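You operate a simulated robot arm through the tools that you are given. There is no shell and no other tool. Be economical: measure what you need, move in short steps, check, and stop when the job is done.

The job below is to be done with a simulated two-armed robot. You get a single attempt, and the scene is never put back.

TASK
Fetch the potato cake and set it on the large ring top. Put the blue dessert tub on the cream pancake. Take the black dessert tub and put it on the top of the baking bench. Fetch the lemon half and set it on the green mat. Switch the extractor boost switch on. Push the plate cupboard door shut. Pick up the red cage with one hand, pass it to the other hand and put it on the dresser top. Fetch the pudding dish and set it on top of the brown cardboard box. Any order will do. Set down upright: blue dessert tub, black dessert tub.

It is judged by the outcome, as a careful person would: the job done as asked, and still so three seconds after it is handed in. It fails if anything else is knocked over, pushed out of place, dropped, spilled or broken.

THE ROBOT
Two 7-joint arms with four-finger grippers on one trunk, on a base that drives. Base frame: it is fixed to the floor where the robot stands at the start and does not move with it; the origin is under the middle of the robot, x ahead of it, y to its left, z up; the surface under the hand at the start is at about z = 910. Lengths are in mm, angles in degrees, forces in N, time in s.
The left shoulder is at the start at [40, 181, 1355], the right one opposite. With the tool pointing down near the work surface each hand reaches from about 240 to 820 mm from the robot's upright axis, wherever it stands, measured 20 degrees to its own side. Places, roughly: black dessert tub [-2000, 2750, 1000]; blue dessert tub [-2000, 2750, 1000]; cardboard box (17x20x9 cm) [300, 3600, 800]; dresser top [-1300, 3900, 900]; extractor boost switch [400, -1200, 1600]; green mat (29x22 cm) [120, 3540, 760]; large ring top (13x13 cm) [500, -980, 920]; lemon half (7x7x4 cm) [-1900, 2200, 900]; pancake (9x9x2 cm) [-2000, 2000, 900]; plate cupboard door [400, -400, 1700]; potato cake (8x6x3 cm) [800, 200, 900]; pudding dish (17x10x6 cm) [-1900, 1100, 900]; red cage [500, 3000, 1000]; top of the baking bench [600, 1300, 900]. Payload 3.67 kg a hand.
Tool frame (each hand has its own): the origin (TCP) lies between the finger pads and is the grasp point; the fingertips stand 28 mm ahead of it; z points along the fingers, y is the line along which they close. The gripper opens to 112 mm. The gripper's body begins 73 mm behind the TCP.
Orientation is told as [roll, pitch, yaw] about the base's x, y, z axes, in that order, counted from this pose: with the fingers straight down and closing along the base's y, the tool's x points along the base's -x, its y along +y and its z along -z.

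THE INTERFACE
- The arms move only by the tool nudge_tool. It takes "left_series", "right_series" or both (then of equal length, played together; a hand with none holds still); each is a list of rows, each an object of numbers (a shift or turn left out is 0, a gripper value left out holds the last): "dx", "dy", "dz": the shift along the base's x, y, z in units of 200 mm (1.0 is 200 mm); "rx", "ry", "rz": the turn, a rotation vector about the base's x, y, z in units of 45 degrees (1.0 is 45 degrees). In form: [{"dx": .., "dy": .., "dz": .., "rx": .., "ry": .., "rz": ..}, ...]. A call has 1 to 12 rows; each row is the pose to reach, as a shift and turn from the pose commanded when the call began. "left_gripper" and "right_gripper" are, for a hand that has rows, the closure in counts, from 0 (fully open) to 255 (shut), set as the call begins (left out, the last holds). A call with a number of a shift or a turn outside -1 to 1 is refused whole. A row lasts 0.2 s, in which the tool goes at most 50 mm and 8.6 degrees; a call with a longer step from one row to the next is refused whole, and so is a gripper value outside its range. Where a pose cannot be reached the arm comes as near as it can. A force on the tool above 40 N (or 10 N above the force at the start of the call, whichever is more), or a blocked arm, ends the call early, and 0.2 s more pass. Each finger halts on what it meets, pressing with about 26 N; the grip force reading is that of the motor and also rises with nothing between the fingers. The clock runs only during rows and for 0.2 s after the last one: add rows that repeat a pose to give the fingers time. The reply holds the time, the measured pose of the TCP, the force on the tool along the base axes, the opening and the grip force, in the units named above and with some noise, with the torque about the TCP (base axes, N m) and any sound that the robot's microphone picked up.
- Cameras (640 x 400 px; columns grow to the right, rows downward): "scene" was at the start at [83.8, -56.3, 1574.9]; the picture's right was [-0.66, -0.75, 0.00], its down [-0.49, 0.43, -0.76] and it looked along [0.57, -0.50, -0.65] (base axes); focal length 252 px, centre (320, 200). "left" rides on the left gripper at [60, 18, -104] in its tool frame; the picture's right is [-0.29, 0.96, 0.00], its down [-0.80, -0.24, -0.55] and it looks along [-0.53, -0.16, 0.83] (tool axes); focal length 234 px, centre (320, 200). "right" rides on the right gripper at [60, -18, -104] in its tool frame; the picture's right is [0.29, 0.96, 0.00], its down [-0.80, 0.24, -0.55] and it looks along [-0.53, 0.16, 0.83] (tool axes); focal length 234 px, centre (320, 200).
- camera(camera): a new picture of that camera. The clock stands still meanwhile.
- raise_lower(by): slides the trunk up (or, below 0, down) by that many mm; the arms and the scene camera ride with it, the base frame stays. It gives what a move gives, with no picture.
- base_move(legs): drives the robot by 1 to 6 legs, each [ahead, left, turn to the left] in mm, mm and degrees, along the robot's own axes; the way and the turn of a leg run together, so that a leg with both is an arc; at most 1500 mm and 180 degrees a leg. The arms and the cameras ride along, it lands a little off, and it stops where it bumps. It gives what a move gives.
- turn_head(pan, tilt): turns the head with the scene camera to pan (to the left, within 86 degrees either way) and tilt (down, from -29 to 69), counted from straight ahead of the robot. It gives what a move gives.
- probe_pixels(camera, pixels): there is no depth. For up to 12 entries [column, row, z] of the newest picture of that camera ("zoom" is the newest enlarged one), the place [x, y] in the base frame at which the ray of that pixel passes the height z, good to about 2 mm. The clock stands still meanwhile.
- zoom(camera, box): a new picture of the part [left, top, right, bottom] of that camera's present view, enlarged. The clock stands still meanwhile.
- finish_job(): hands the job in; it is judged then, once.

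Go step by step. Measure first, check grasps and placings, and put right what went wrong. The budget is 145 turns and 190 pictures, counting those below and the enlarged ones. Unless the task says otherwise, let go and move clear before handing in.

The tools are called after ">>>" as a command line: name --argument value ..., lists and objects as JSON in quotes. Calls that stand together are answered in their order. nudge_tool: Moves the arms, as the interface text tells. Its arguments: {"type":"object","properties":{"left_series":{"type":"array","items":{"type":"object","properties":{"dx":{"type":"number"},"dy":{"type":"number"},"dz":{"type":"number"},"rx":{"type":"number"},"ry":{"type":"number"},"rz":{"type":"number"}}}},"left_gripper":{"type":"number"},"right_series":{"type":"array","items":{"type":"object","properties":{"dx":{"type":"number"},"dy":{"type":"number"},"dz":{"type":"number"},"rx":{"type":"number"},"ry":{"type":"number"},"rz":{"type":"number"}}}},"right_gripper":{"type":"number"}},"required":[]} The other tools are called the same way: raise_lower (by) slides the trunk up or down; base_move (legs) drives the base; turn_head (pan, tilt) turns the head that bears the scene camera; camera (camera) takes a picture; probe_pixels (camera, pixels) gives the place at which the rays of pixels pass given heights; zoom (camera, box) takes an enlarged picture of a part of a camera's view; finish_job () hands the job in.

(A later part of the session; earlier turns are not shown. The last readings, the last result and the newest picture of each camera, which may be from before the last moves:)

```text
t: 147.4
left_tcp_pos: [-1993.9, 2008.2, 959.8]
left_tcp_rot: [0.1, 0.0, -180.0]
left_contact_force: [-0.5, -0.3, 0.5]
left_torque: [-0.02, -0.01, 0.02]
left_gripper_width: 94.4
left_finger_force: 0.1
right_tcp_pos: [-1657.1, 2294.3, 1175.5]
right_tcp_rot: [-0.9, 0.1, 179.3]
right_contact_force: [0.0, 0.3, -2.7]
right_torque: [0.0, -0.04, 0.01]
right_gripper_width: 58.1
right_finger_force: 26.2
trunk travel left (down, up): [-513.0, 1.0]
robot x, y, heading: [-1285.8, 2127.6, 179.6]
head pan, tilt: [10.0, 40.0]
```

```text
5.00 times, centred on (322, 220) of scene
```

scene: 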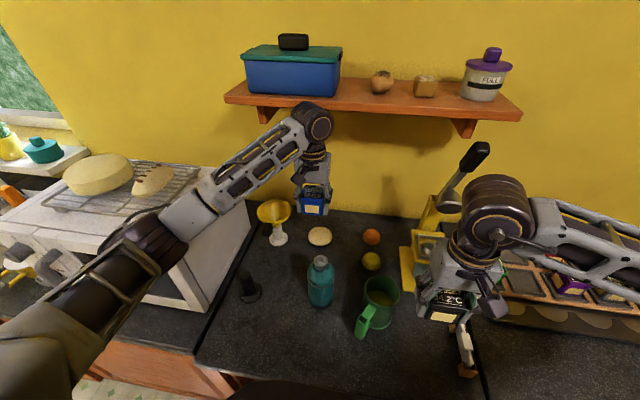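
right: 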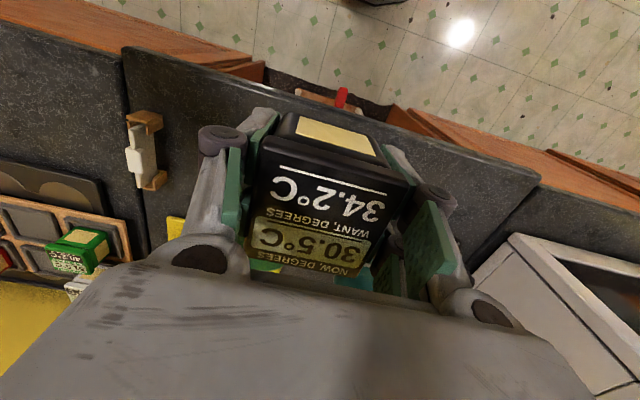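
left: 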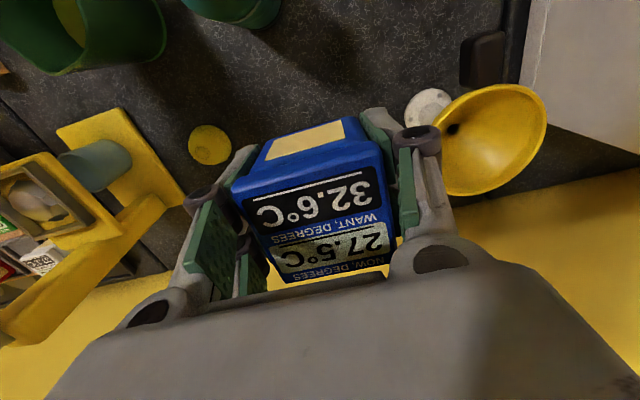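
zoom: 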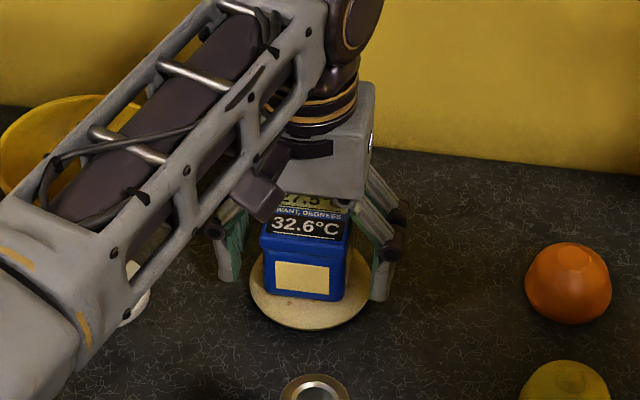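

The blue tub stands upright on the pancake. I withdraw: up a little, back out with the fingers straddling, then up.

>>> nudge_tool --left_series '[{"dz": 0.15}, {"dz": 0.3}, {"dz": 0.33, "dx": 0.15}, {"dz": 0.35, "dx": 0.35}, {"dz": 0.55, "dx": 0.4}, {"dz": 0.75, "dx": 0.4}, {"dz": 0.95, "dx": 0.4}]'

>>> camera --camera "scene"

>>> camera --camera "left"

```text
t: 149.0
left_tcp_pos: [-1911.9, 2006.5, 1150.9]
left_tcp_rot: [0.1, 0.2, -180.0]
left_contact_force: [-0.7, -0.3, -0.1]
left_torque: [-0.01, 0.04, -0.01]
left_gripper_width: 94.6
left_finger_force: 0.1
right_tcp_pos: [-1654.8, 2294.6, 1176.0]
right_tcp_rot: [-0.7, 0.0, 179.4]
right_contact_force: [0.4, 0.7, -3.1]
right_torque: [0.0, 0.01, 0.05]
right_gripper_width: 57.8
right_finger_force: 26.3
trunk travel left (down, up): [-513.0, 1.0]
robot x, y, heading: [-1285.2, 2126.7, 179.7]
head pan, tilt: [10.0, 40.0]
```

```text
104 pictures are left
```

scene: 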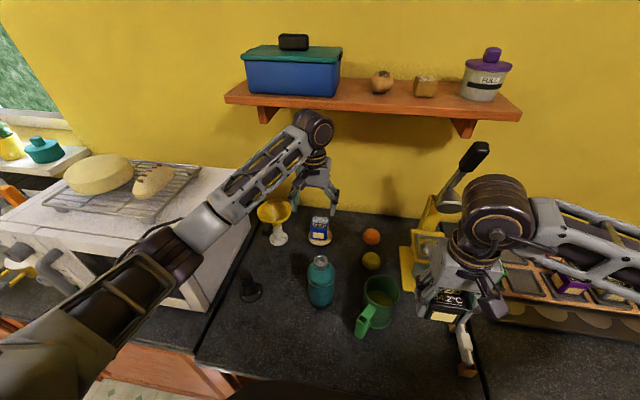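

```text
103 pictures are left
```

left: 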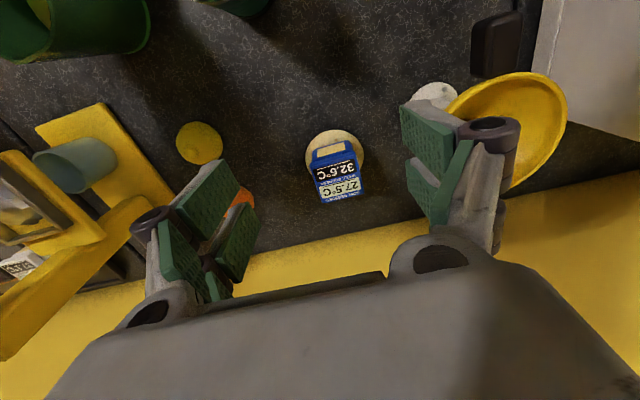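

Blue tub is upright on the pancake. Next the lemon: I check the jug's rim and the lemon's place for clearance.

>>> zoom --camera "scene" --box '[318, 210, 446, 290]'

>>> probe_pixels --camera "scene" --pixels '[[379, 276, 1000], [379, 276, 1050], [366, 320, 910], [382, 332, 910], [362, 290, 1030], [399, 290, 1030]]'

>>> probe_pixels --camera "left" --pixels '[[199, 143, 925], [176, 143, 925], [223, 143, 925], [199, 122, 920], [150, 20, 1000], [150, 20, 1030]]'

```text
5.00 times, centred on (382, 250) of scene
```

zoom: 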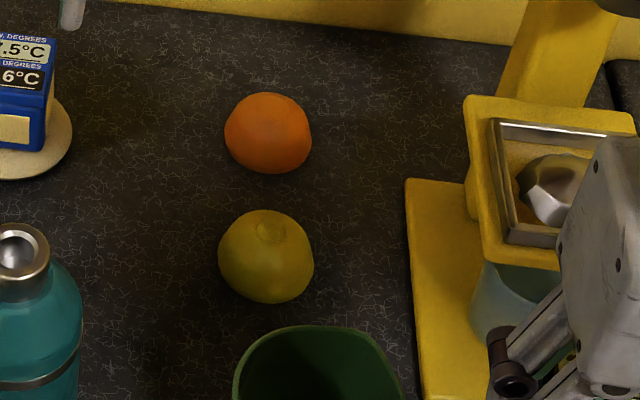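

```text
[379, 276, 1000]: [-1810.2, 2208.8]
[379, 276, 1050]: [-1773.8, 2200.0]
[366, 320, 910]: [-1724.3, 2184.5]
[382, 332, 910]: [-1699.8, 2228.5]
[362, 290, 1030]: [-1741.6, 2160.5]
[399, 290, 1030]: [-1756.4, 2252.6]
```

```text
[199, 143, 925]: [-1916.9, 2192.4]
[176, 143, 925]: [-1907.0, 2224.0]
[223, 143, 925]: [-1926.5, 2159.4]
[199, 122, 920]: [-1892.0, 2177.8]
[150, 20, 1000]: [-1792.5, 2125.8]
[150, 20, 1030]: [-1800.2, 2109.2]
```

Clearances are fine (jug rim x≈-1800, stand edge y≈2289). I move over the lemon at (-1917,2193).

>>> nudge_tool --left_series '[{"dy": 0.2}, {"dy": 0.4}, {"dy": 0.6}, {"dy": 0.8}, {"dy": 0.93, "dx": -0.025}, {"dy": 0.93, "dx": -0.025, "dz": -0.2}, {"dy": 0.93, "dx": -0.025, "dz": -0.4}, {"dy": 0.93, "dx": -0.025, "dz": -0.6}]' --left_gripper 15

>>> camera --camera "left"

>>> camera --camera "scene"

```text
t: 150.8
left_tcp_pos: [-1920.0, 2194.7, 1029.0]
left_tcp_rot: [0.0, 0.0, -180.0]
left_contact_force: [-0.1, 0.7, -0.3]
left_torque: [-0.02, 0.01, 0.0]
left_gripper_width: 105.4
left_finger_force: 0.0
right_tcp_pos: [-1656.1, 2296.1, 1175.2]
right_tcp_rot: [-0.8, 0.0, 179.4]
right_contact_force: [0.3, 0.2, -2.4]
right_torque: [-0.01, -0.01, 0.01]
right_gripper_width: 58.0
right_finger_force: 26.6
trunk travel left (down, up): [-513.0, 1.0]
robot x, y, heading: [-1286.1, 2127.5, 179.6]
head pan, tilt: [10.0, 40.0]
```

```text
101 pictures are left
```

left: 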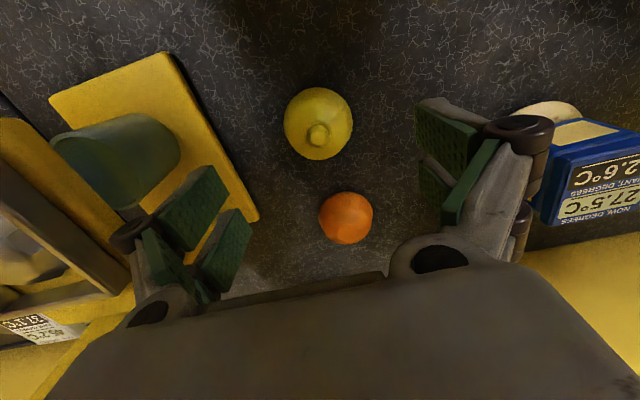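

```text
100 pictures are left
```

scene: 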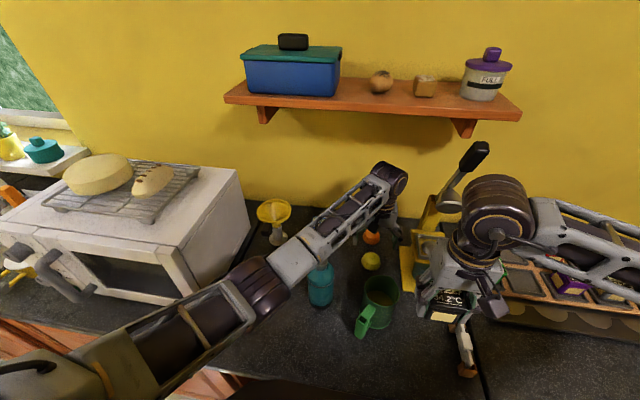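

Before descending I check the forearm's height over the bottle.

>>> probe_pixels --camera "scene" --pixels '[[391, 180, 1200], [391, 180, 1250], [391, 180, 1300], [391, 180, 1350], [320, 258, 1150], [320, 258, 1200], [320, 258, 1250], [325, 268, 1085]]'

>>> zoom --camera "scene" --box '[230, 150, 430, 310]'

```text
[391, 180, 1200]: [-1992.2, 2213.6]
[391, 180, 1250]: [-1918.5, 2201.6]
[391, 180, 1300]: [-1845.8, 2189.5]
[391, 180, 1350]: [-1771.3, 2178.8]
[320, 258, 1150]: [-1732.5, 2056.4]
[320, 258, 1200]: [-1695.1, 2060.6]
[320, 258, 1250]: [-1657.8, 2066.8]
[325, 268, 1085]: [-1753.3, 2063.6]
```

```text
2.50 times, centred on (330, 230) of scene
```

zoom: 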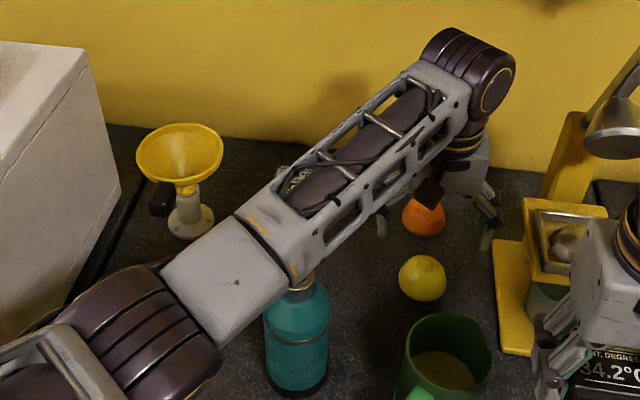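

The wrist ball sits ~220 above the TCP, so lowering would bring the forearm within centimetres of the bottle. I lift, pull back and shift the base right so the forearm passes over the lower jug instead.

>>> nudge_tool --left_series '[{"dz": 0.2}, {"dz": 0.4}, {"dz": 0.6}, {"dz": 0.75, "dx": 0.15}, {"dz": 0.75, "dx": 0.35}, {"dz": 0.75, "dx": 0.55}]'

>>> base_move --legs '[[0, -260, 0]]'

>>> turn_head --pan 15 --tilt 45

>>> camera --camera "scene"

```text
t: 152.2
left_tcp_pos: [-1806.2, 2195.3, 1181.5]
left_tcp_rot: [0.1, 0.1, -179.9]
left_contact_force: [0.4, 0.8, 0.3]
left_torque: [-0.03, -0.01, 0.01]
left_gripper_width: 105.3
left_finger_force: 0.0
right_tcp_pos: [-1656.1, 2294.9, 1176.1]
right_tcp_rot: [-0.8, 0.0, 179.4]
right_contact_force: [0.1, 0.3, -3.0]
right_torque: [0.02, 0.0, -0.01]
right_gripper_width: 57.9
right_finger_force: 26.8
trunk travel left (down, up): [-513.0, 1.0]
robot x, y, heading: [-1281.4, 2129.2, 179.6]
head pan, tilt: [10.0, 40.0]
```

```text
t: 154.2
left_tcp_pos: [-1807.2, 2457.9, 1182.2]
left_tcp_rot: [0.1, 0.0, -179.7]
left_contact_force: [0.6, -0.1, -0.5]
left_torque: [0.04, -0.02, -0.01]
left_gripper_width: 105.2
left_finger_force: 0.0
right_tcp_pos: [-1655.0, 2557.1, 1174.8]
right_tcp_rot: [-0.9, 0.0, 179.6]
right_contact_force: [1.3, 0.3, -2.7]
right_torque: [-0.02, 0.0, -0.03]
right_gripper_width: 57.7
right_finger_force: 26.4
trunk travel left (down, up): [-513.0, 1.0]
robot x, y, heading: [-1283.8, 2395.0, 179.7]
head pan, tilt: [10.0, 40.0]
```

```text
t: 154.8
left_tcp_pos: [-1806.8, 2458.1, 1182.1]
left_tcp_rot: [0.1, 0.1, -179.8]
left_contact_force: [0.9, 1.4, 0.6]
left_torque: [0.0, 0.02, -0.04]
left_gripper_width: 105.4
left_finger_force: 0.2
right_tcp_pos: [-1655.0, 2558.6, 1175.1]
right_tcp_rot: [-0.9, 0.0, 179.6]
right_contact_force: [-0.7, -0.1, -2.9]
right_torque: [0.01, 0.01, 0.01]
right_gripper_width: 58.2
right_finger_force: 25.7
trunk travel left (down, up): [-513.0, 1.0]
robot x, y, heading: [-1281.6, 2391.7, 179.8]
head pan, tilt: [15.0, 45.0]
```

```text
98 pictures are left
```

scene: 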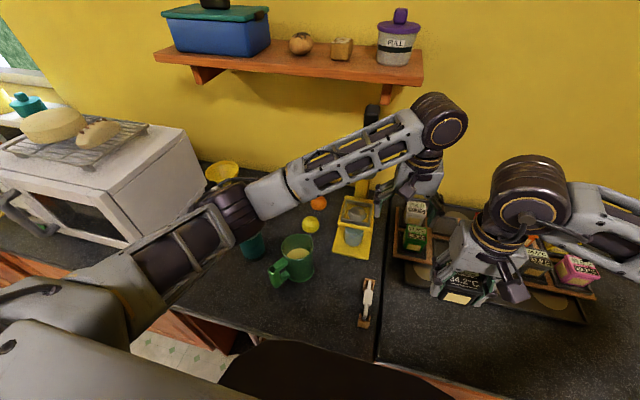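

The shift passed clear of the stand. I bring the left hand back over to the lemon.

>>> nudge_tool --left_series '[{"dx": 0.1, "dy": -0.15}, {"dx": 0.1, "dy": -0.35}, {"dx": 0.1, "dy": -0.55}, {"dx": 0.1, "dy": -0.75}, {"dx": 0.1, "dy": -0.95}]'

>>> nudge_tool --left_series '[{"dy": -0.2}, {"dy": -0.37}, {"dy": -0.37, "dx": -0.2}, {"dy": -0.37, "dx": -0.4}, {"dy": -0.37, "dx": -0.66}, {"dy": -0.37, "dx": -0.66, "dz": -0.2}, {"dy": -0.37, "dx": -0.66, "dz": -0.4}, {"dy": -0.37, "dx": -0.66, "dz": -0.6}, {"dy": -0.37, "dx": -0.66, "dz": -0.75}]'

>>> camera --camera "scene"

>>> camera --camera "left"

```text
t: 156.0
left_tcp_pos: [-1787.1, 2269.0, 1183.4]
left_tcp_rot: [-0.1, 0.2, -179.8]
left_contact_force: [0.0, -0.9, -0.2]
left_torque: [-0.01, 0.01, -0.04]
left_gripper_width: 105.4
left_finger_force: 0.1
right_tcp_pos: [-1654.9, 2556.4, 1175.9]
right_tcp_rot: [-0.9, -0.1, 179.6]
right_contact_force: [-0.4, -0.3, -2.5]
right_torque: [0.01, 0.0, -0.02]
right_gripper_width: 58.2
right_finger_force: 26.0
trunk travel left (down, up): [-513.0, 1.0]
robot x, y, heading: [-1281.1, 2390.4, 179.8]
head pan, tilt: [15.0, 45.0]
```

```text
refused: row 5 steps farther than a row can; nothing moved
```

```text
97 pictures are left
```

scene: 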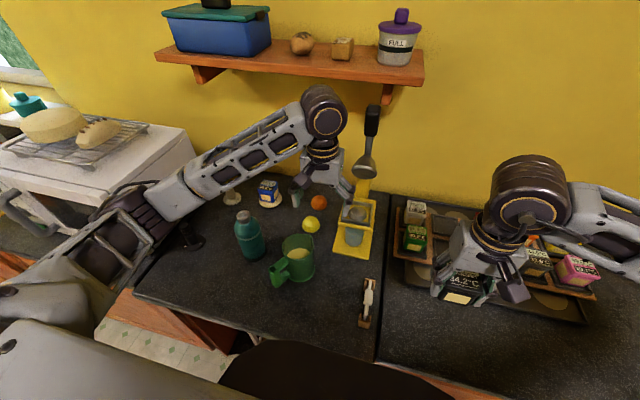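

```text
96 pictures are left
```

left: 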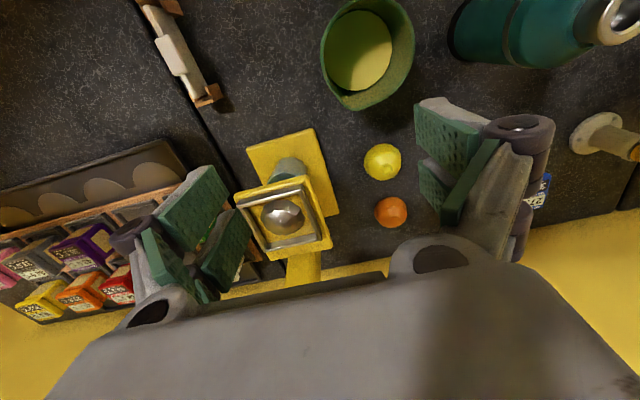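

A forearm check shows the elbow always lies to my left over the bottle, so I'll approach the lemon from a base turned 30° further left, which sends the forearm over the low jug instead.

>>> base_move --legs '[[0, -285, 0], [0, 0, 30], [40, 0, 0]]'

>>> turn_head --pan 10 --tilt 40

>>> camera --camera "scene"

```text
t: 160.3
left_tcp_pos: [-1695.1, 2298.7, 1179.4]
left_tcp_rot: [0.1, 0.4, -149.9]
left_contact_force: [-0.5, -1.3, -0.7]
left_torque: [0.03, -0.11, -0.02]
left_gripper_width: 105.4
left_finger_force: 0.1
right_tcp_pos: [-1723.6, 2615.6, 1172.6]
right_tcp_rot: [-0.8, 0.4, -150.6]
right_contact_force: [-1.2, -1.8, -3.6]
right_torque: [0.04, -0.08, 0.0]
right_gripper_width: 57.8
right_finger_force: 25.8
trunk travel left (down, up): [-513.0, 1.0]
robot x, y, heading: [-1311.0, 2658.2, -150.3]
head pan, tilt: [15.0, 45.0]
stopped in leg 3: the robot was blocked; the commanded pose is now the measured one
```

```text
t: 161.0
left_tcp_pos: [-1690.8, 2299.5, 1181.6]
left_tcp_rot: [0.1, 0.3, -149.9]
left_contact_force: [-0.7, -0.6, 0.0]
left_torque: [0.02, -0.02, 0.02]
left_gripper_width: 105.5
left_finger_force: 0.0
right_tcp_pos: [-1721.5, 2616.3, 1173.7]
right_tcp_rot: [-0.8, 0.2, -150.5]
right_contact_force: [-0.9, -0.9, -4.1]
right_torque: [0.05, -0.03, -0.03]
right_gripper_width: 58.0
right_finger_force: 25.9
trunk travel left (down, up): [-513.0, 1.0]
robot x, y, heading: [-1314.9, 2658.0, -150.3]
head pan, tilt: [10.0, 40.0]
```

```text
95 pictures are left
```

scene: 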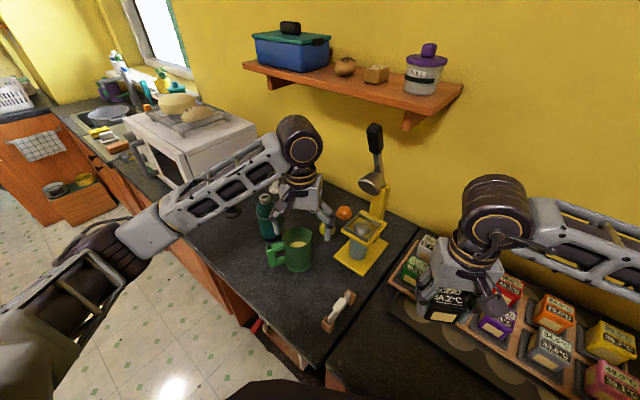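

The base lightly bumped the counter and stopped; distances still work. I move the left hand to the lemon, descending on the way.

>>> nudge_tool --left_series '[{"dx": -0.2, "dy": -0.1}, {"dx": -0.4, "dy": -0.2}, {"dx": -0.6, "dy": -0.3, "dz": -0.07}, {"dx": -0.78, "dy": -0.4, "dz": -0.2}, {"dx": -0.93, "dy": -0.48, "dz": -0.35}, {"dx": -1.0, "dy": -0.53, "dz": -0.55}]'

>>> camera --camera "scene"

>>> camera --camera "left"

```text
t: 162.4
left_tcp_pos: [-1890.2, 2191.7, 1074.0]
left_tcp_rot: [-0.1, 0.1, -149.9]
left_contact_force: [0.0, -0.7, 0.6]
left_torque: [0.02, 0.01, -0.03]
left_gripper_width: 105.1
left_finger_force: 0.2
right_tcp_pos: [-1718.3, 2619.2, 1175.8]
right_tcp_rot: [-0.8, 0.1, -150.5]
right_contact_force: [-1.1, -0.1, -2.9]
right_torque: [0.02, -0.02, 0.01]
right_gripper_width: 58.1
right_finger_force: 26.5
trunk travel left (down, up): [-513.0, 1.0]
robot x, y, heading: [-1310.6, 2662.2, -150.3]
head pan, tilt: [10.0, 40.0]
```

```text
94 pictures are left
```

scene: 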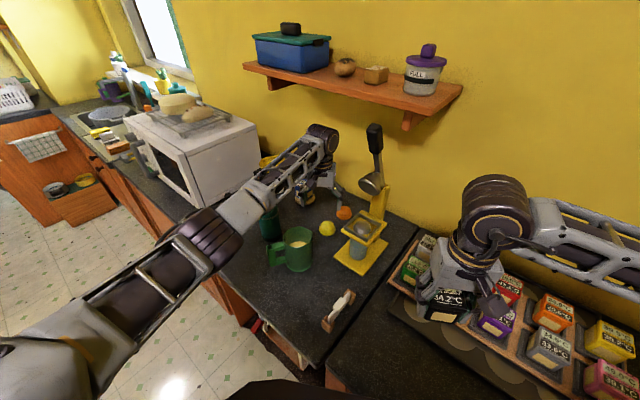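

```text
93 pictures are left
```

left: 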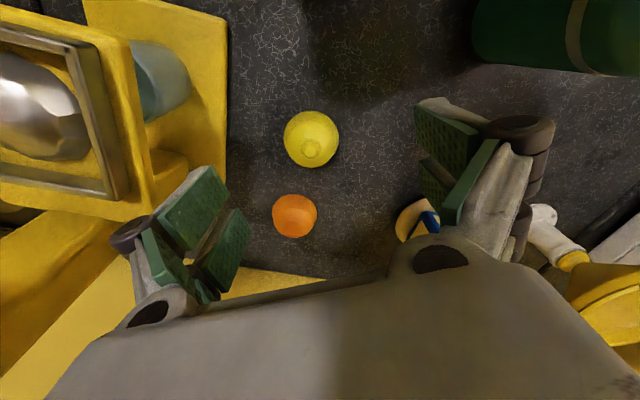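

>>> probe_pixels --camera "scene" --pixels '[[240, 212, 1250], [240, 212, 1300], [240, 212, 1350], [322, 140, 1290], [268, 208, 1085], [275, 190, 1250], [275, 190, 1300], [327, 228, 930]]'

>>> probe_pixels --camera "left" --pixels '[[312, 139, 930], [284, 139, 925], [340, 139, 925], [312, 167, 925], [312, 111, 925]]'

```text
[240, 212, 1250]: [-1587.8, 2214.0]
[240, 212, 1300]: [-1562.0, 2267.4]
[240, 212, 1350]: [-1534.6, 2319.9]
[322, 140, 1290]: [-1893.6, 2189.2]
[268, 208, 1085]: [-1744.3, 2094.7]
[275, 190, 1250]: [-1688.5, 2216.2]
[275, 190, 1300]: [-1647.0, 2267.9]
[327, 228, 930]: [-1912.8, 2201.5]
```

```text
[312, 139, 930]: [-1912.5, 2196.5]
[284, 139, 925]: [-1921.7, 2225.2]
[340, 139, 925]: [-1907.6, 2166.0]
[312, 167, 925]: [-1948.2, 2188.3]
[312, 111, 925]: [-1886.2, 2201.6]
```

The forearm now runs over the jug side (y≈2216+), well clear of the bottle. I descend on the lemon at (-1916,2195) and grip.

>>> nudge_tool --left_series '[{"dx": -0.13, "dy": 0.015, "dz": -0.1}, {"dx": -0.13, "dy": 0.015, "dz": -0.3}, {"dx": -0.13, "dy": 0.015, "dz": -0.5}, {"dx": -0.13, "dy": 0.015, "dz": -0.66}, {"dx": -0.13, "dy": 0.015, "dz": -0.66}]'

>>> camera --camera "left"

```text
t: 163.6
left_tcp_pos: [-1904.1, 2201.9, 942.8]
left_tcp_rot: [0.1, 0.1, -149.9]
left_contact_force: [0.1, -1.2, 0.2]
left_torque: [0.03, 0.01, -0.02]
left_gripper_width: 105.1
left_finger_force: 0.1
left hand out of reach, approached as far as the arm can: row 4, 5
right_tcp_pos: [-1718.4, 2618.3, 1176.3]
right_tcp_rot: [-0.8, 0.1, -150.4]
right_contact_force: [0.0, 0.0, -3.8]
right_torque: [-0.01, 0.0, 0.0]
right_gripper_width: 58.1
right_finger_force: 26.1
trunk travel left (down, up): [-513.0, 1.0]
robot x, y, heading: [-1311.3, 2661.8, -150.3]
head pan, tilt: [10.0, 40.0]
```

```text
92 pictures are left
```

left: 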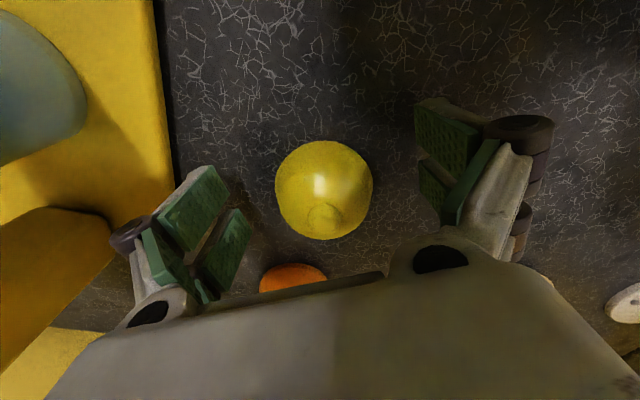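

The arm fell ~14 mm short. I raise the hand, lower the trunk 60 to gain reach, and try again.

>>> nudge_tool --left_series '[{"dz": 0.2}, {"dz": 0.4}, {"dz": 0.5}]'

>>> raise_lower --by -90

>>> nudge_tool --left_series '[{"dx": -0.06, "dy": -0.035, "dz": -0.03}, {"dx": -0.06, "dy": -0.035, "dz": -0.05}]'

>>> camera --camera "left"

```text
t: 164.4
left_tcp_pos: [-1904.0, 2201.8, 1043.7]
left_tcp_rot: [0.1, 0.0, -149.9]
left_contact_force: [0.2, -0.4, 0.5]
left_torque: [-0.01, 0.01, 0.02]
left_gripper_width: 105.4
left_finger_force: 0.1
right_tcp_pos: [-1717.6, 2618.7, 1174.8]
right_tcp_rot: [-0.8, 0.1, -150.5]
right_contact_force: [-0.3, 0.9, -3.6]
right_torque: [-0.01, -0.01, 0.04]
right_gripper_width: 58.1
right_finger_force: 26.3
trunk travel left (down, up): [-513.0, 1.0]
robot x, y, heading: [-1308.8, 2660.9, -150.5]
head pan, tilt: [10.0, 40.0]
```

```text
t: 165.6
left_tcp_pos: [-1903.8, 2202.2, 954.6]
left_tcp_rot: [0.0, -0.1, -149.8]
left_contact_force: [-0.8, 0.1, -0.4]
left_torque: [-0.02, -0.02, -0.02]
left_gripper_width: 105.5
left_finger_force: 0.1
right_tcp_pos: [-1718.2, 2618.7, 1086.1]
right_tcp_rot: [-0.7, 0.0, -150.4]
right_contact_force: [0.1, -0.3, -3.5]
right_torque: [0.0, 0.0, -0.01]
right_gripper_width: 57.9
right_finger_force: 25.8
trunk travel left (down, up): [-423.0, 91.0]
robot x, y, heading: [-1307.0, 2655.7, -150.5]
head pan, tilt: [10.0, 40.0]
```

```text
t: 166.2
left_tcp_pos: [-1915.9, 2195.2, 943.8]
left_tcp_rot: [0.0, 0.1, -149.8]
left_contact_force: [0.7, -0.4, 0.6]
left_torque: [-0.01, 0.01, -0.02]
left_gripper_width: 105.4
left_finger_force: 0.0
right_tcp_pos: [-1718.1, 2618.4, 1086.6]
right_tcp_rot: [-0.8, 0.0, -150.5]
right_contact_force: [-0.3, -0.8, -3.5]
right_torque: [-0.01, -0.04, 0.0]
right_gripper_width: 58.1
right_finger_force: 25.7
trunk travel left (down, up): [-423.0, 91.0]
robot x, y, heading: [-1310.7, 2663.8, -150.1]
head pan, tilt: [10.0, 40.0]
```

```text
91 pictures are left
```

left: 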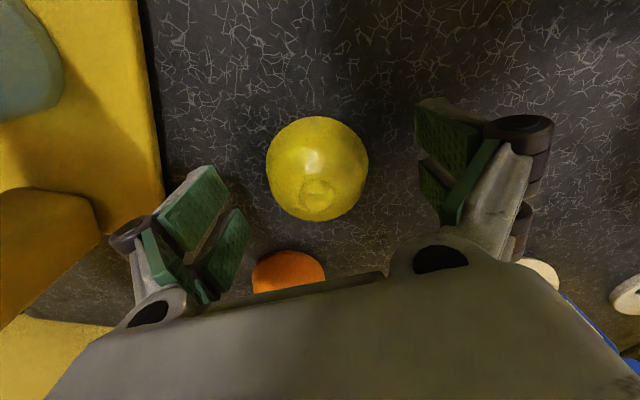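

Now centred. I close on the lemon.

>>> nudge_tool --left_series '[{"dz": 0}, {"dz": 0}, {"dz": 0}, {"dz": 0}]' --left_gripper 255

>>> nudge_tool --left_series '[{"dz": 0.1}, {"dz": 0.3}, {"dz": 0.5}, {"dz": 0.7}]'

>>> camera --camera "left"

```text
t: 167.2
left_tcp_pos: [-1916.0, 2195.1, 943.7]
left_tcp_rot: [0.2, 0.1, -149.9]
left_contact_force: [0.5, 1.5, 0.7]
left_torque: [0.02, -0.01, -0.03]
left_gripper_width: 59.9
left_finger_force: 26.2
right_tcp_pos: [-1718.3, 2618.2, 1085.8]
right_tcp_rot: [-0.8, 0.1, -150.4]
right_contact_force: [0.7, 0.5, -3.0]
right_torque: [-0.02, 0.01, -0.01]
right_gripper_width: 58.0
right_finger_force: 26.9
trunk travel left (down, up): [-423.0, 91.0]
robot x, y, heading: [-1312.1, 2660.5, -150.2]
head pan, tilt: [10.0, 40.0]
```

```text
t: 168.2
left_tcp_pos: [-1914.9, 2195.7, 1084.4]
left_tcp_rot: [0.1, 0.2, -149.8]
left_contact_force: [0.3, -0.9, -0.9]
left_torque: [0.03, 0.02, 0.0]
left_gripper_width: 60.2
left_finger_force: 25.9
right_tcp_pos: [-1717.5, 2619.9, 1085.6]
right_tcp_rot: [-0.8, 0.0, -150.5]
right_contact_force: [0.5, 0.2, -3.8]
right_torque: [-0.01, -0.05, -0.02]
right_gripper_width: 57.8
right_finger_force: 25.9
trunk travel left (down, up): [-423.0, 91.0]
robot x, y, heading: [-1308.7, 2661.9, -150.4]
head pan, tilt: [10.0, 40.0]
```

```text
90 pictures are left
```

left: 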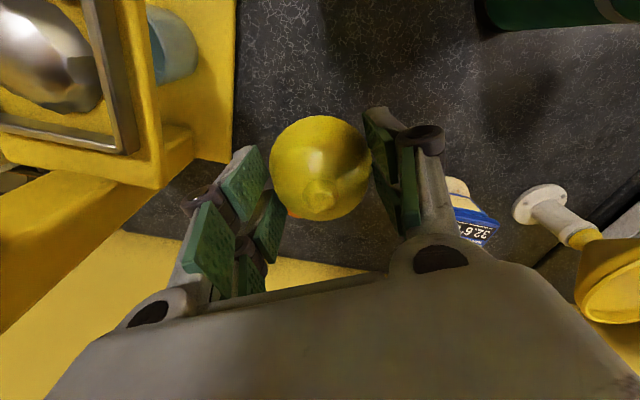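

Lemon is held securely. I lift and retract, then back away from the counter.

>>> nudge_tool --left_series '[{"dz": 0.2}, {"dz": 0.4}, {"dz": 0.45, "dx": 0.15, "dy": 0.1}, {"dz": 0.45, "dx": 0.35, "dy": 0.2}, {"dz": 0.45, "dx": 0.55, "dy": 0.3}, {"dz": 0.45, "dx": 0.75, "dy": 0.4}, {"dz": 0.45, "dx": 0.95, "dy": 0.5}]'

>>> base_move --legs '[[-550, 0, 0], [0, 0, 150]]'

>>> raise_lower --by 90

>>> turn_head --pan -20 --tilt 25

>>> camera --camera "scene"

```text
t: 169.8
left_tcp_pos: [-1725.4, 2298.0, 1174.1]
left_tcp_rot: [0.1, 0.1, -149.9]
left_contact_force: [-0.8, 0.2, -0.2]
left_torque: [-0.02, 0.03, -0.02]
left_gripper_width: 59.8
left_finger_force: 25.6
right_tcp_pos: [-1717.1, 2619.8, 1085.1]
right_tcp_rot: [-0.8, -0.1, -150.6]
right_contact_force: [-0.5, -0.4, -3.3]
right_torque: [-0.04, -0.03, 0.0]
right_gripper_width: 58.0
right_finger_force: 25.8
trunk travel left (down, up): [-423.0, 91.0]
robot x, y, heading: [-1309.7, 2657.6, -150.3]
head pan, tilt: [10.0, 40.0]
```

```text
t: 179.9
left_tcp_pos: [-284.7, 3028.3, 1174.3]
left_tcp_rot: [0.1, 0.0, -1.0]
left_contact_force: [0.5, 0.0, -1.3]
left_torque: [0.01, 0.02, 0.01]
left_gripper_width: 59.8
left_finger_force: 26.2
right_tcp_pos: [-458.8, 2758.5, 1086.4]
right_tcp_rot: [-0.7, 0.1, -1.6]
right_contact_force: [0.3, 0.3, -2.6]
right_torque: [-0.01, 0.02, -0.01]
right_gripper_width: 58.1
right_finger_force: 26.2
trunk travel left (down, up): [-423.0, 91.0]
robot x, y, heading: [-828.2, 2934.9, -1.4]
head pan, tilt: [10.0, 40.0]
```

```text
t: 181.2
left_tcp_pos: [-283.6, 3028.4, 1262.9]
left_tcp_rot: [0.0, 0.2, -1.1]
left_contact_force: [0.2, -0.2, -0.1]
left_torque: [-0.01, 0.04, -0.01]
left_gripper_width: 59.5
left_finger_force: 25.9
right_tcp_pos: [-457.8, 2758.4, 1176.3]
right_tcp_rot: [-0.8, 0.1, -1.7]
right_contact_force: [-0.1, 0.4, -3.8]
right_torque: [-0.02, 0.02, -0.01]
right_gripper_width: 58.0
right_finger_force: 26.2
trunk travel left (down, up): [-513.0, 1.0]
robot x, y, heading: [-827.9, 2932.9, -1.7]
head pan, tilt: [10.0, 40.0]
```

```text
t: 182.1
left_tcp_pos: [-284.8, 3029.0, 1263.3]
left_tcp_rot: [0.0, 0.0, -1.0]
left_contact_force: [-0.3, 0.4, -1.2]
left_torque: [-0.05, 0.0, -0.02]
left_gripper_width: 59.6
left_finger_force: 25.7
right_tcp_pos: [-460.2, 2759.6, 1175.8]
right_tcp_rot: [-0.8, 0.1, -1.6]
right_contact_force: [0.1, 0.0, -2.6]
right_torque: [-0.03, 0.02, -0.03]
right_gripper_width: 57.9
right_finger_force: 25.9
trunk travel left (down, up): [-513.0, 1.0]
robot x, y, heading: [-830.8, 2934.0, -1.5]
head pan, tilt: [-20.0, 25.0]
```

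```text
89 pictures are left
```

scene: 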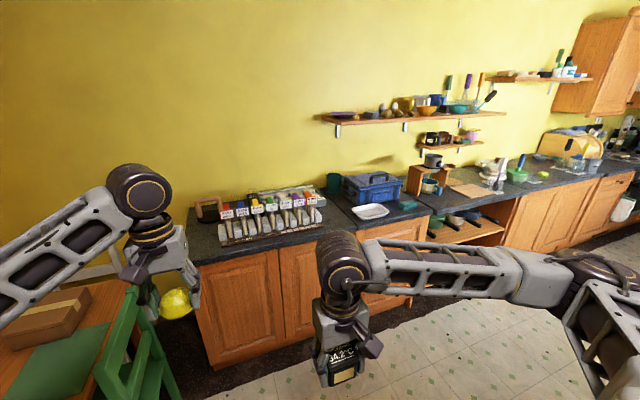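

The table with cardboard box and green mat is at the lower left, with a green chair beside it. I look that way to place the lemon first.

>>> turn_head --pan 25 --tilt 35

>>> camera --camera "scene"

>>> turn_head --pan 75 --tilt 30

>>> camera --camera "scene"

```text
t: 183.2
left_tcp_pos: [-283.6, 3029.2, 1264.0]
left_tcp_rot: [0.1, 0.1, -1.0]
left_contact_force: [0.3, 0.1, -0.9]
left_torque: [0.03, 0.03, -0.03]
left_gripper_width: 60.0
left_finger_force: 25.6
right_tcp_pos: [-459.6, 2758.3, 1175.4]
right_tcp_rot: [-0.8, 0.1, -1.7]
right_contact_force: [-0.1, -0.2, -2.5]
right_torque: [0.01, 0.01, 0.01]
right_gripper_width: 58.0
right_finger_force: 26.2
trunk travel left (down, up): [-513.0, 1.0]
robot x, y, heading: [-829.8, 2932.4, -1.4]
head pan, tilt: [25.0, 35.0]
```

```text
88 pictures are left
```

scene: 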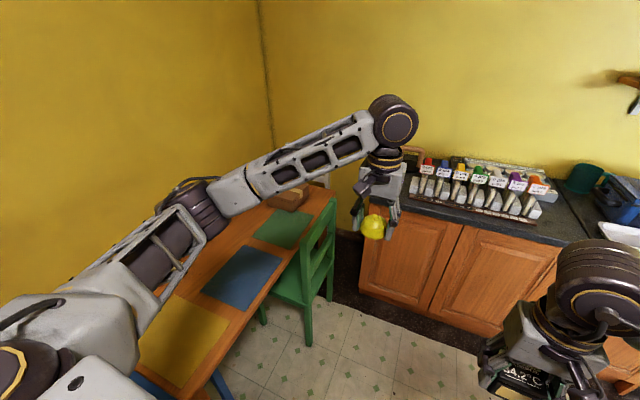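

```text
t: 184.4
left_tcp_pos: [-283.6, 3029.2, 1264.3]
left_tcp_rot: [0.1, 0.1, -1.0]
left_contact_force: [0.2, -0.2, -1.2]
left_torque: [0.03, 0.02, -0.01]
left_gripper_width: 59.6
left_finger_force: 26.0
right_tcp_pos: [-459.2, 2759.0, 1174.3]
right_tcp_rot: [-0.7, 0.1, -1.7]
right_contact_force: [0.5, 0.0, -2.8]
right_torque: [-0.02, 0.02, -0.03]
right_gripper_width: 57.8
right_finger_force: 26.2
trunk travel left (down, up): [-513.0, 1.0]
robot x, y, heading: [-828.7, 2930.7, -1.4]
head pan, tilt: [75.0, 30.0]
```

```text
87 pictures are left
```

scene: 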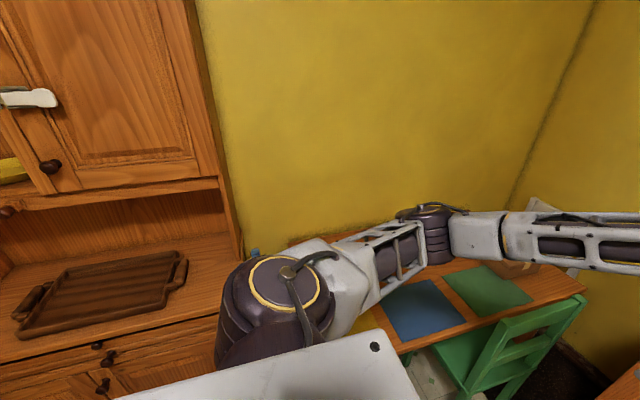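

The table has yellow, blue and green mats and the box at its right end; the green chair stands in front. I zoom and probe.

>>> turn_head --pan 40 --tilt 40

>>> zoom --camera "scene" --box '[200, 100, 520, 300]'

```text
t: 185.4
left_tcp_pos: [-285.3, 3028.7, 1264.2]
left_tcp_rot: [0.1, 0.2, -1.2]
left_contact_force: [0.5, -0.2, -0.9]
left_torque: [-0.01, 0.0, -0.02]
left_gripper_width: 59.8
left_finger_force: 25.9
right_tcp_pos: [-459.1, 2758.8, 1175.0]
right_tcp_rot: [-0.8, 0.2, -1.7]
right_contact_force: [0.2, 0.7, -2.8]
right_torque: [0.0, 0.04, -0.01]
right_gripper_width: 57.9
right_finger_force: 26.3
trunk travel left (down, up): [-513.0, 1.0]
robot x, y, heading: [-826.8, 2934.4, -1.4]
head pan, tilt: [40.0, 40.0]
```

```text
2.00 times, centred on (360, 200) of scene
```

zoom: 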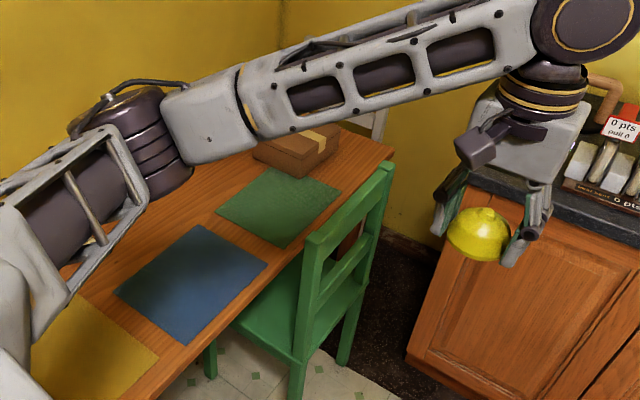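

>>> probe_pixels --camera "zoom" --pixels '[[215, 208, 762], [270, 166, 762], [341, 190, 762], [283, 248, 762], [310, 235, 900], [393, 165, 900], [310, 235, 1000], [393, 165, 1000], [393, 148, 760], [180, 345, 760], [410, 355, 100], [360, 310, 450]]'

```text
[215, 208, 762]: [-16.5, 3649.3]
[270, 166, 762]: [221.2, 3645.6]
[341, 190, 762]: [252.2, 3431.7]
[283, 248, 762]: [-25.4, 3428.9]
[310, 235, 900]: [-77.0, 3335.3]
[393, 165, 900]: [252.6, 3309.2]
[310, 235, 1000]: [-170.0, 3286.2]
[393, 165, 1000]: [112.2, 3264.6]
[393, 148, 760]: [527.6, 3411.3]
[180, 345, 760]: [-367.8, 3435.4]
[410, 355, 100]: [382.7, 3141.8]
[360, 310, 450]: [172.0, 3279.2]
```

The mat is centred at (118,3540) with the chair in front at y≈3300. I drive to x≈-100 and turn to face the table.

>>> base_move --legs '[[720, 0, 0], [0, 0, 91]]'

>>> turn_head --pan -15 --tilt 45

>>> camera --camera "scene"

```text
t: 193.8
left_tcp_pos: [-218.6, 3456.4, 1263.9]
left_tcp_rot: [0.0, 0.1, 91.0]
left_contact_force: [-0.5, -0.4, 0.1]
left_torque: [0.0, 0.0, -0.01]
left_gripper_width: 59.3
left_finger_force: 25.6
right_tcp_pos: [56.7, 3292.1, 1175.2]
right_tcp_rot: [-0.8, 0.2, 90.3]
right_contact_force: [1.0, -0.3, -2.8]
right_torque: [0.0, 0.0, -0.02]
right_gripper_width: 58.3
right_finger_force: 25.9
trunk travel left (down, up): [-513.0, 1.0]
robot x, y, heading: [-102.6, 2913.3, 90.3]
head pan, tilt: [40.0, 40.0]
```

```text
t: 195.0
left_tcp_pos: [-218.8, 3455.6, 1263.0]
left_tcp_rot: [0.1, 0.1, 90.9]
left_contact_force: [0.4, 0.7, 0.3]
left_torque: [-0.03, 0.0, 0.06]
left_gripper_width: 59.5
left_finger_force: 25.4
right_tcp_pos: [55.9, 3290.0, 1176.5]
right_tcp_rot: [-0.8, 0.1, 90.4]
right_contact_force: [0.0, -0.5, -1.7]
right_torque: [0.01, -0.03, 0.02]
right_gripper_width: 58.1
right_finger_force: 26.0
trunk travel left (down, up): [-513.0, 1.0]
robot x, y, heading: [-105.5, 2919.6, 90.5]
head pan, tilt: [-15.0, 45.0]
```

```text
85 pictures are left
```

scene: 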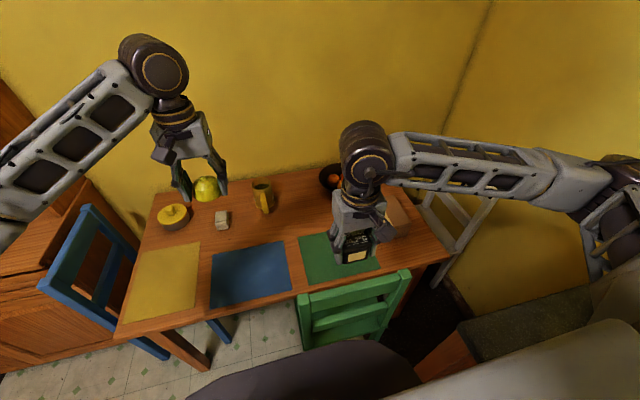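

>>> probe_pixels --camera "scene" --pixels '[[299, 296, 850], [299, 296, 900], [299, 296, 950], [410, 271, 850], [410, 271, 900], [410, 271, 950], [299, 236, 762], [318, 284, 762], [380, 268, 762]]'

>>> camera --camera "left"

```text
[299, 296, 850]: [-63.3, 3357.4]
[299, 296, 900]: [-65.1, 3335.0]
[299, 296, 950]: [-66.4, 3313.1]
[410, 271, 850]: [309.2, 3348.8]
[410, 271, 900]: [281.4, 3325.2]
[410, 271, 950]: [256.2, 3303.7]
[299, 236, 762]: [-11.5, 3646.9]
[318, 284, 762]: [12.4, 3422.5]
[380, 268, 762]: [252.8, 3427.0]
```

```text
84 pictures are left
```

left: 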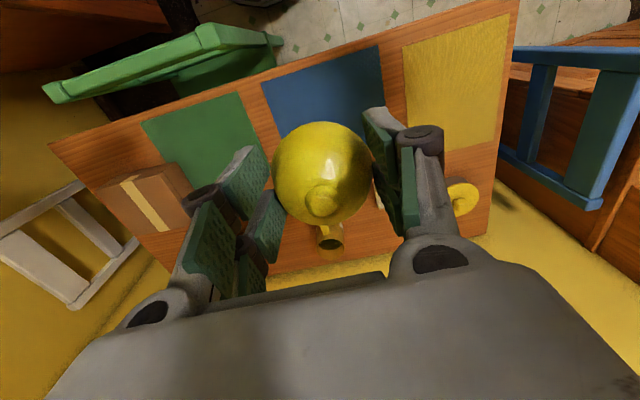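

The chair back top is z≈900 at y≈3330; the arm clears it. I move the right arm aside and bring the left hand over the mat.

>>> nudge_tool --right_series '[{"dx": 0.2}, {"dx": 0.4, "dy": -0.05}, {"dx": 0.6, "dy": -0.15}, {"dx": 0.8, "dy": -0.25}, {"dx": 1.0, "dy": -0.35}, {"dx": 1.0, "dy": -0.5}]' --left_series '[{"dx": 0.0}, {"dx": 0.1, "dy": 0.08}, {"dx": 0.3, "dy": 0.16}, {"dx": 0.5, "dy": 0.24}, {"dx": 0.7, "dy": 0.33}, {"dx": 0.9, "dy": 0.42}]'

>>> nudge_tool --left_series '[{"dx": 0.2}, {"dx": 0.4}, {"dx": 0.58, "dz": -0.1}, {"dx": 0.58, "dz": -0.3}, {"dx": 0.58, "dz": -0.5}, {"dx": 0.58, "dz": -0.7}, {"dx": 0.58, "dz": -0.9}, {"dx": 0.58, "dz": -1.0}]'

>>> camera --camera "scene"

>>> camera --camera "left"

```text
t: 196.4
left_tcp_pos: [-38.1, 3543.0, 1264.6]
left_tcp_rot: [0.1, 0.1, 91.0]
left_contact_force: [-0.4, 0.4, -1.2]
left_torque: [-0.02, 0.03, 0.03]
left_gripper_width: 59.7
left_finger_force: 26.2
right_tcp_pos: [269.4, 3232.8, 1173.7]
right_tcp_rot: [-0.5, 0.2, 90.4]
right_contact_force: [0.3, -0.5, -3.6]
right_torque: [-0.01, 0.01, 0.02]
right_gripper_width: 58.0
right_finger_force: 25.8
right hand out of reach, approached as far as the arm can: row 4, 5, 6
trunk travel left (down, up): [-513.0, 1.0]
robot x, y, heading: [-105.5, 2915.3, 90.5]
head pan, tilt: [-15.0, 45.0]
```

```text
t: 198.2
left_tcp_pos: [77.4, 3539.7, 1060.8]
left_tcp_rot: [0.2, 0.0, 90.9]
left_contact_force: [0.4, -0.5, 0.1]
left_torque: [-0.01, 0.05, 0.0]
left_gripper_width: 59.3
left_finger_force: 25.9
right_tcp_pos: [267.1, 3231.8, 1176.3]
right_tcp_rot: [-0.7, 0.2, 90.3]
right_contact_force: [0.3, 0.0, -2.7]
right_torque: [-0.01, 0.02, -0.02]
right_gripper_width: 58.1
right_finger_force: 25.8
trunk travel left (down, up): [-513.0, 1.0]
robot x, y, heading: [-107.2, 2913.0, 90.6]
head pan, tilt: [-15.0, 45.0]
```

```text
83 pictures are left
```

scene: 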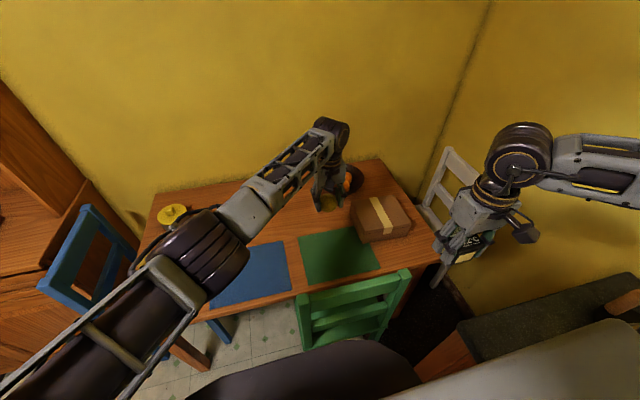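

```text
82 pictures are left
```

left: 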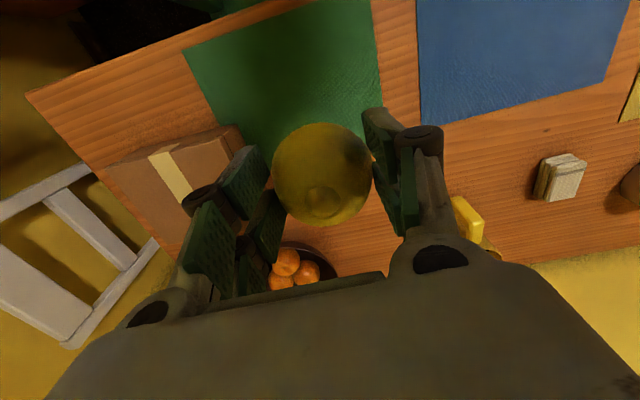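

I descend toward the mat.

>>> nudge_tool --left_series '[{"dx": 0.05, "dz": -0.2}, {"dx": 0.05, "dz": -0.4}, {"dx": 0.05, "dz": -0.6}, {"dx": 0.05, "dz": -0.8}, {"dx": 0.05, "dz": -1.0}]'

>>> nudge_tool --left_series '[{"dz": -0.15}, {"dz": -0.22}, {"dz": -0.26}, {"dz": -0.29}, {"dz": -0.31}]'

>>> camera --camera "left"

```text
t: 199.4
left_tcp_pos: [49.7, 3524.2, 903.9]
left_tcp_rot: [-0.1, -0.1, 91.0]
left_contact_force: [0.4, 0.5, -0.2]
left_torque: [-0.02, 0.04, 0.02]
left_gripper_width: 59.2
left_finger_force: 25.8
left hand out of reach, approached as far as the arm can: row 1, 2, 3, 4, 5
right_tcp_pos: [268.1, 3231.8, 1176.2]
right_tcp_rot: [-0.7, 0.1, 90.2]
right_contact_force: [0.4, -0.1, -3.4]
right_torque: [-0.03, 0.05, 0.0]
right_gripper_width: 57.7
right_finger_force: 26.3
trunk travel left (down, up): [-513.0, 1.0]
robot x, y, heading: [-105.0, 2911.8, 90.6]
head pan, tilt: [-15.0, 45.0]
```

```text
t: 200.6
left_tcp_pos: [38.7, 3517.1, 877.4]
left_tcp_rot: [0.2, -0.1, 91.2]
left_contact_force: [-0.8, -0.8, -1.0]
left_torque: [0.01, -0.02, 0.01]
left_gripper_width: 59.5
left_finger_force: 25.6
left hand out of reach, approached as far as the arm can: row 1, 2, 3, 4, 5
right_tcp_pos: [267.1, 3232.6, 1176.2]
right_tcp_rot: [-0.7, 0.1, 90.3]
right_contact_force: [0.0, 0.5, -3.7]
right_torque: [-0.02, -0.04, 0.03]
right_gripper_width: 58.0
right_finger_force: 26.0
trunk travel left (down, up): [-513.0, 1.0]
robot x, y, heading: [-106.0, 2914.5, 90.5]
head pan, tilt: [-15.0, 45.0]
```

```text
81 pictures are left
```

left: 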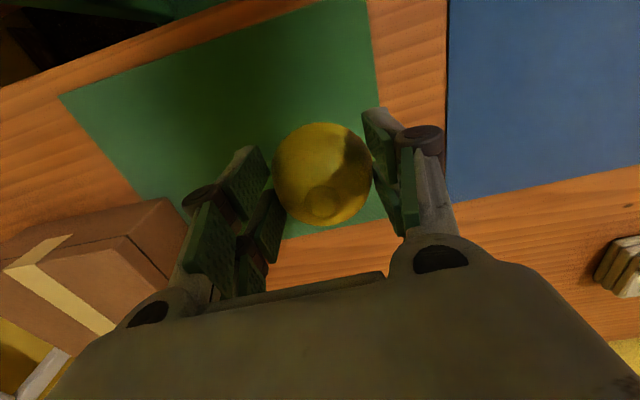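

The reach limit is the high shoulder. I lower the trunk 70 (right hand stays well above everything) and adjust.

>>> raise_lower --by -70

>>> nudge_tool --left_series '[{"dx": 0.1, "dy": 0.03}, {"dx": 0.17, "dy": 0.06}, {"dx": 0.17, "dy": 0.06, "dz": -0.02}]'

>>> camera --camera "left"

```text
t: 201.7
left_tcp_pos: [38.0, 3515.4, 806.9]
left_tcp_rot: [0.1, 0.0, 91.2]
left_contact_force: [-0.5, 0.9, -1.2]
left_torque: [-0.03, 0.0, 0.02]
left_gripper_width: 59.5
left_finger_force: 26.3
right_tcp_pos: [267.1, 3232.2, 1107.5]
right_tcp_rot: [-0.7, 0.1, 90.3]
right_contact_force: [-0.2, -0.2, -4.4]
right_torque: [-0.02, -0.01, -0.02]
right_gripper_width: 58.1
right_finger_force: 26.0
trunk travel left (down, up): [-443.0, 71.0]
robot x, y, heading: [-108.7, 2917.4, 90.6]
head pan, tilt: [-15.0, 45.0]
```

```text
t: 202.5
left_tcp_pos: [39.2, 3516.8, 807.8]
left_tcp_rot: [0.2, 0.0, 91.3]
left_contact_force: [0.5, 1.4, -1.0]
left_torque: [-0.02, 0.0, -0.04]
left_gripper_width: 59.1
left_finger_force: 26.0
left hand out of reach, approached as far as the arm can: row 1, 2, 3
right_tcp_pos: [266.7, 3231.8, 1106.0]
right_tcp_rot: [-0.7, 0.1, 90.3]
right_contact_force: [-0.1, -0.3, -3.7]
right_torque: [0.02, 0.03, -0.01]
right_gripper_width: 58.0
right_finger_force: 25.4
trunk travel left (down, up): [-443.0, 71.0]
robot x, y, heading: [-103.2, 2912.9, 90.2]
head pan, tilt: [-15.0, 45.0]
```

```text
80 pictures are left
```

left: 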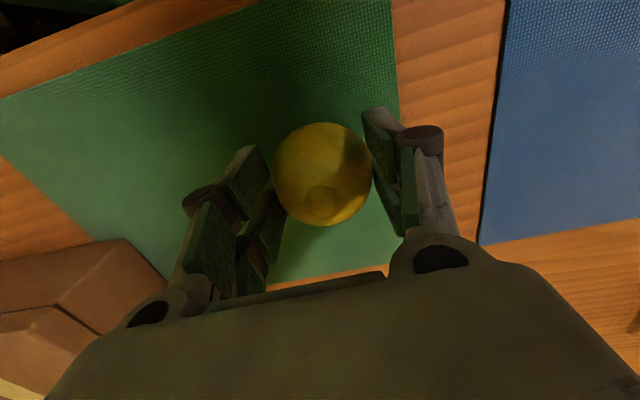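

The lemon is over the mat but near its left side. I shift the base 50 right to centre it better.

>>> base_move --legs '[[0, -55, 0]]'

>>> nudge_tool --left_series '[{"dz": -0.03}, {"dz": -0.05}, {"dz": -0.05}]'

```text
t: 203.4
left_tcp_pos: [89.4, 3517.0, 809.2]
left_tcp_rot: [0.0, 0.0, 91.4]
left_contact_force: [0.2, 0.2, -1.1]
left_torque: [-0.04, -0.06, -0.01]
left_gripper_width: 59.3
left_finger_force: 25.8
right_tcp_pos: [317.0, 3231.6, 1108.5]
right_tcp_rot: [-1.0, 0.1, 90.2]
right_contact_force: [-0.9, -1.1, -3.2]
right_torque: [-0.02, -0.07, -0.03]
right_gripper_width: 57.9
right_finger_force: 26.0
trunk travel left (down, up): [-443.0, 71.0]
robot x, y, heading: [-49.9, 2915.5, 90.4]
head pan, tilt: [-15.0, 45.0]
```

```text
t: 204.2
left_tcp_pos: [85.9, 3520.1, 801.0]
left_tcp_rot: [0.4, -0.3, 91.6]
left_contact_force: [0.3, 0.2, -0.9]
left_torque: [-0.02, 0.04, 0.01]
left_gripper_width: 59.1
left_finger_force: 26.3
right_tcp_pos: [322.4, 3232.8, 1106.6]
right_tcp_rot: [-0.6, 0.2, 90.3]
right_contact_force: [1.1, 0.0, -3.6]
right_torque: [-0.04, 0.04, 0.0]
right_gripper_width: 58.3
right_finger_force: 26.2
trunk travel left (down, up): [-443.0, 71.0]
robot x, y, heading: [-51.8, 2915.0, 90.5]
head pan, tilt: [-15.0, 45.0]
```

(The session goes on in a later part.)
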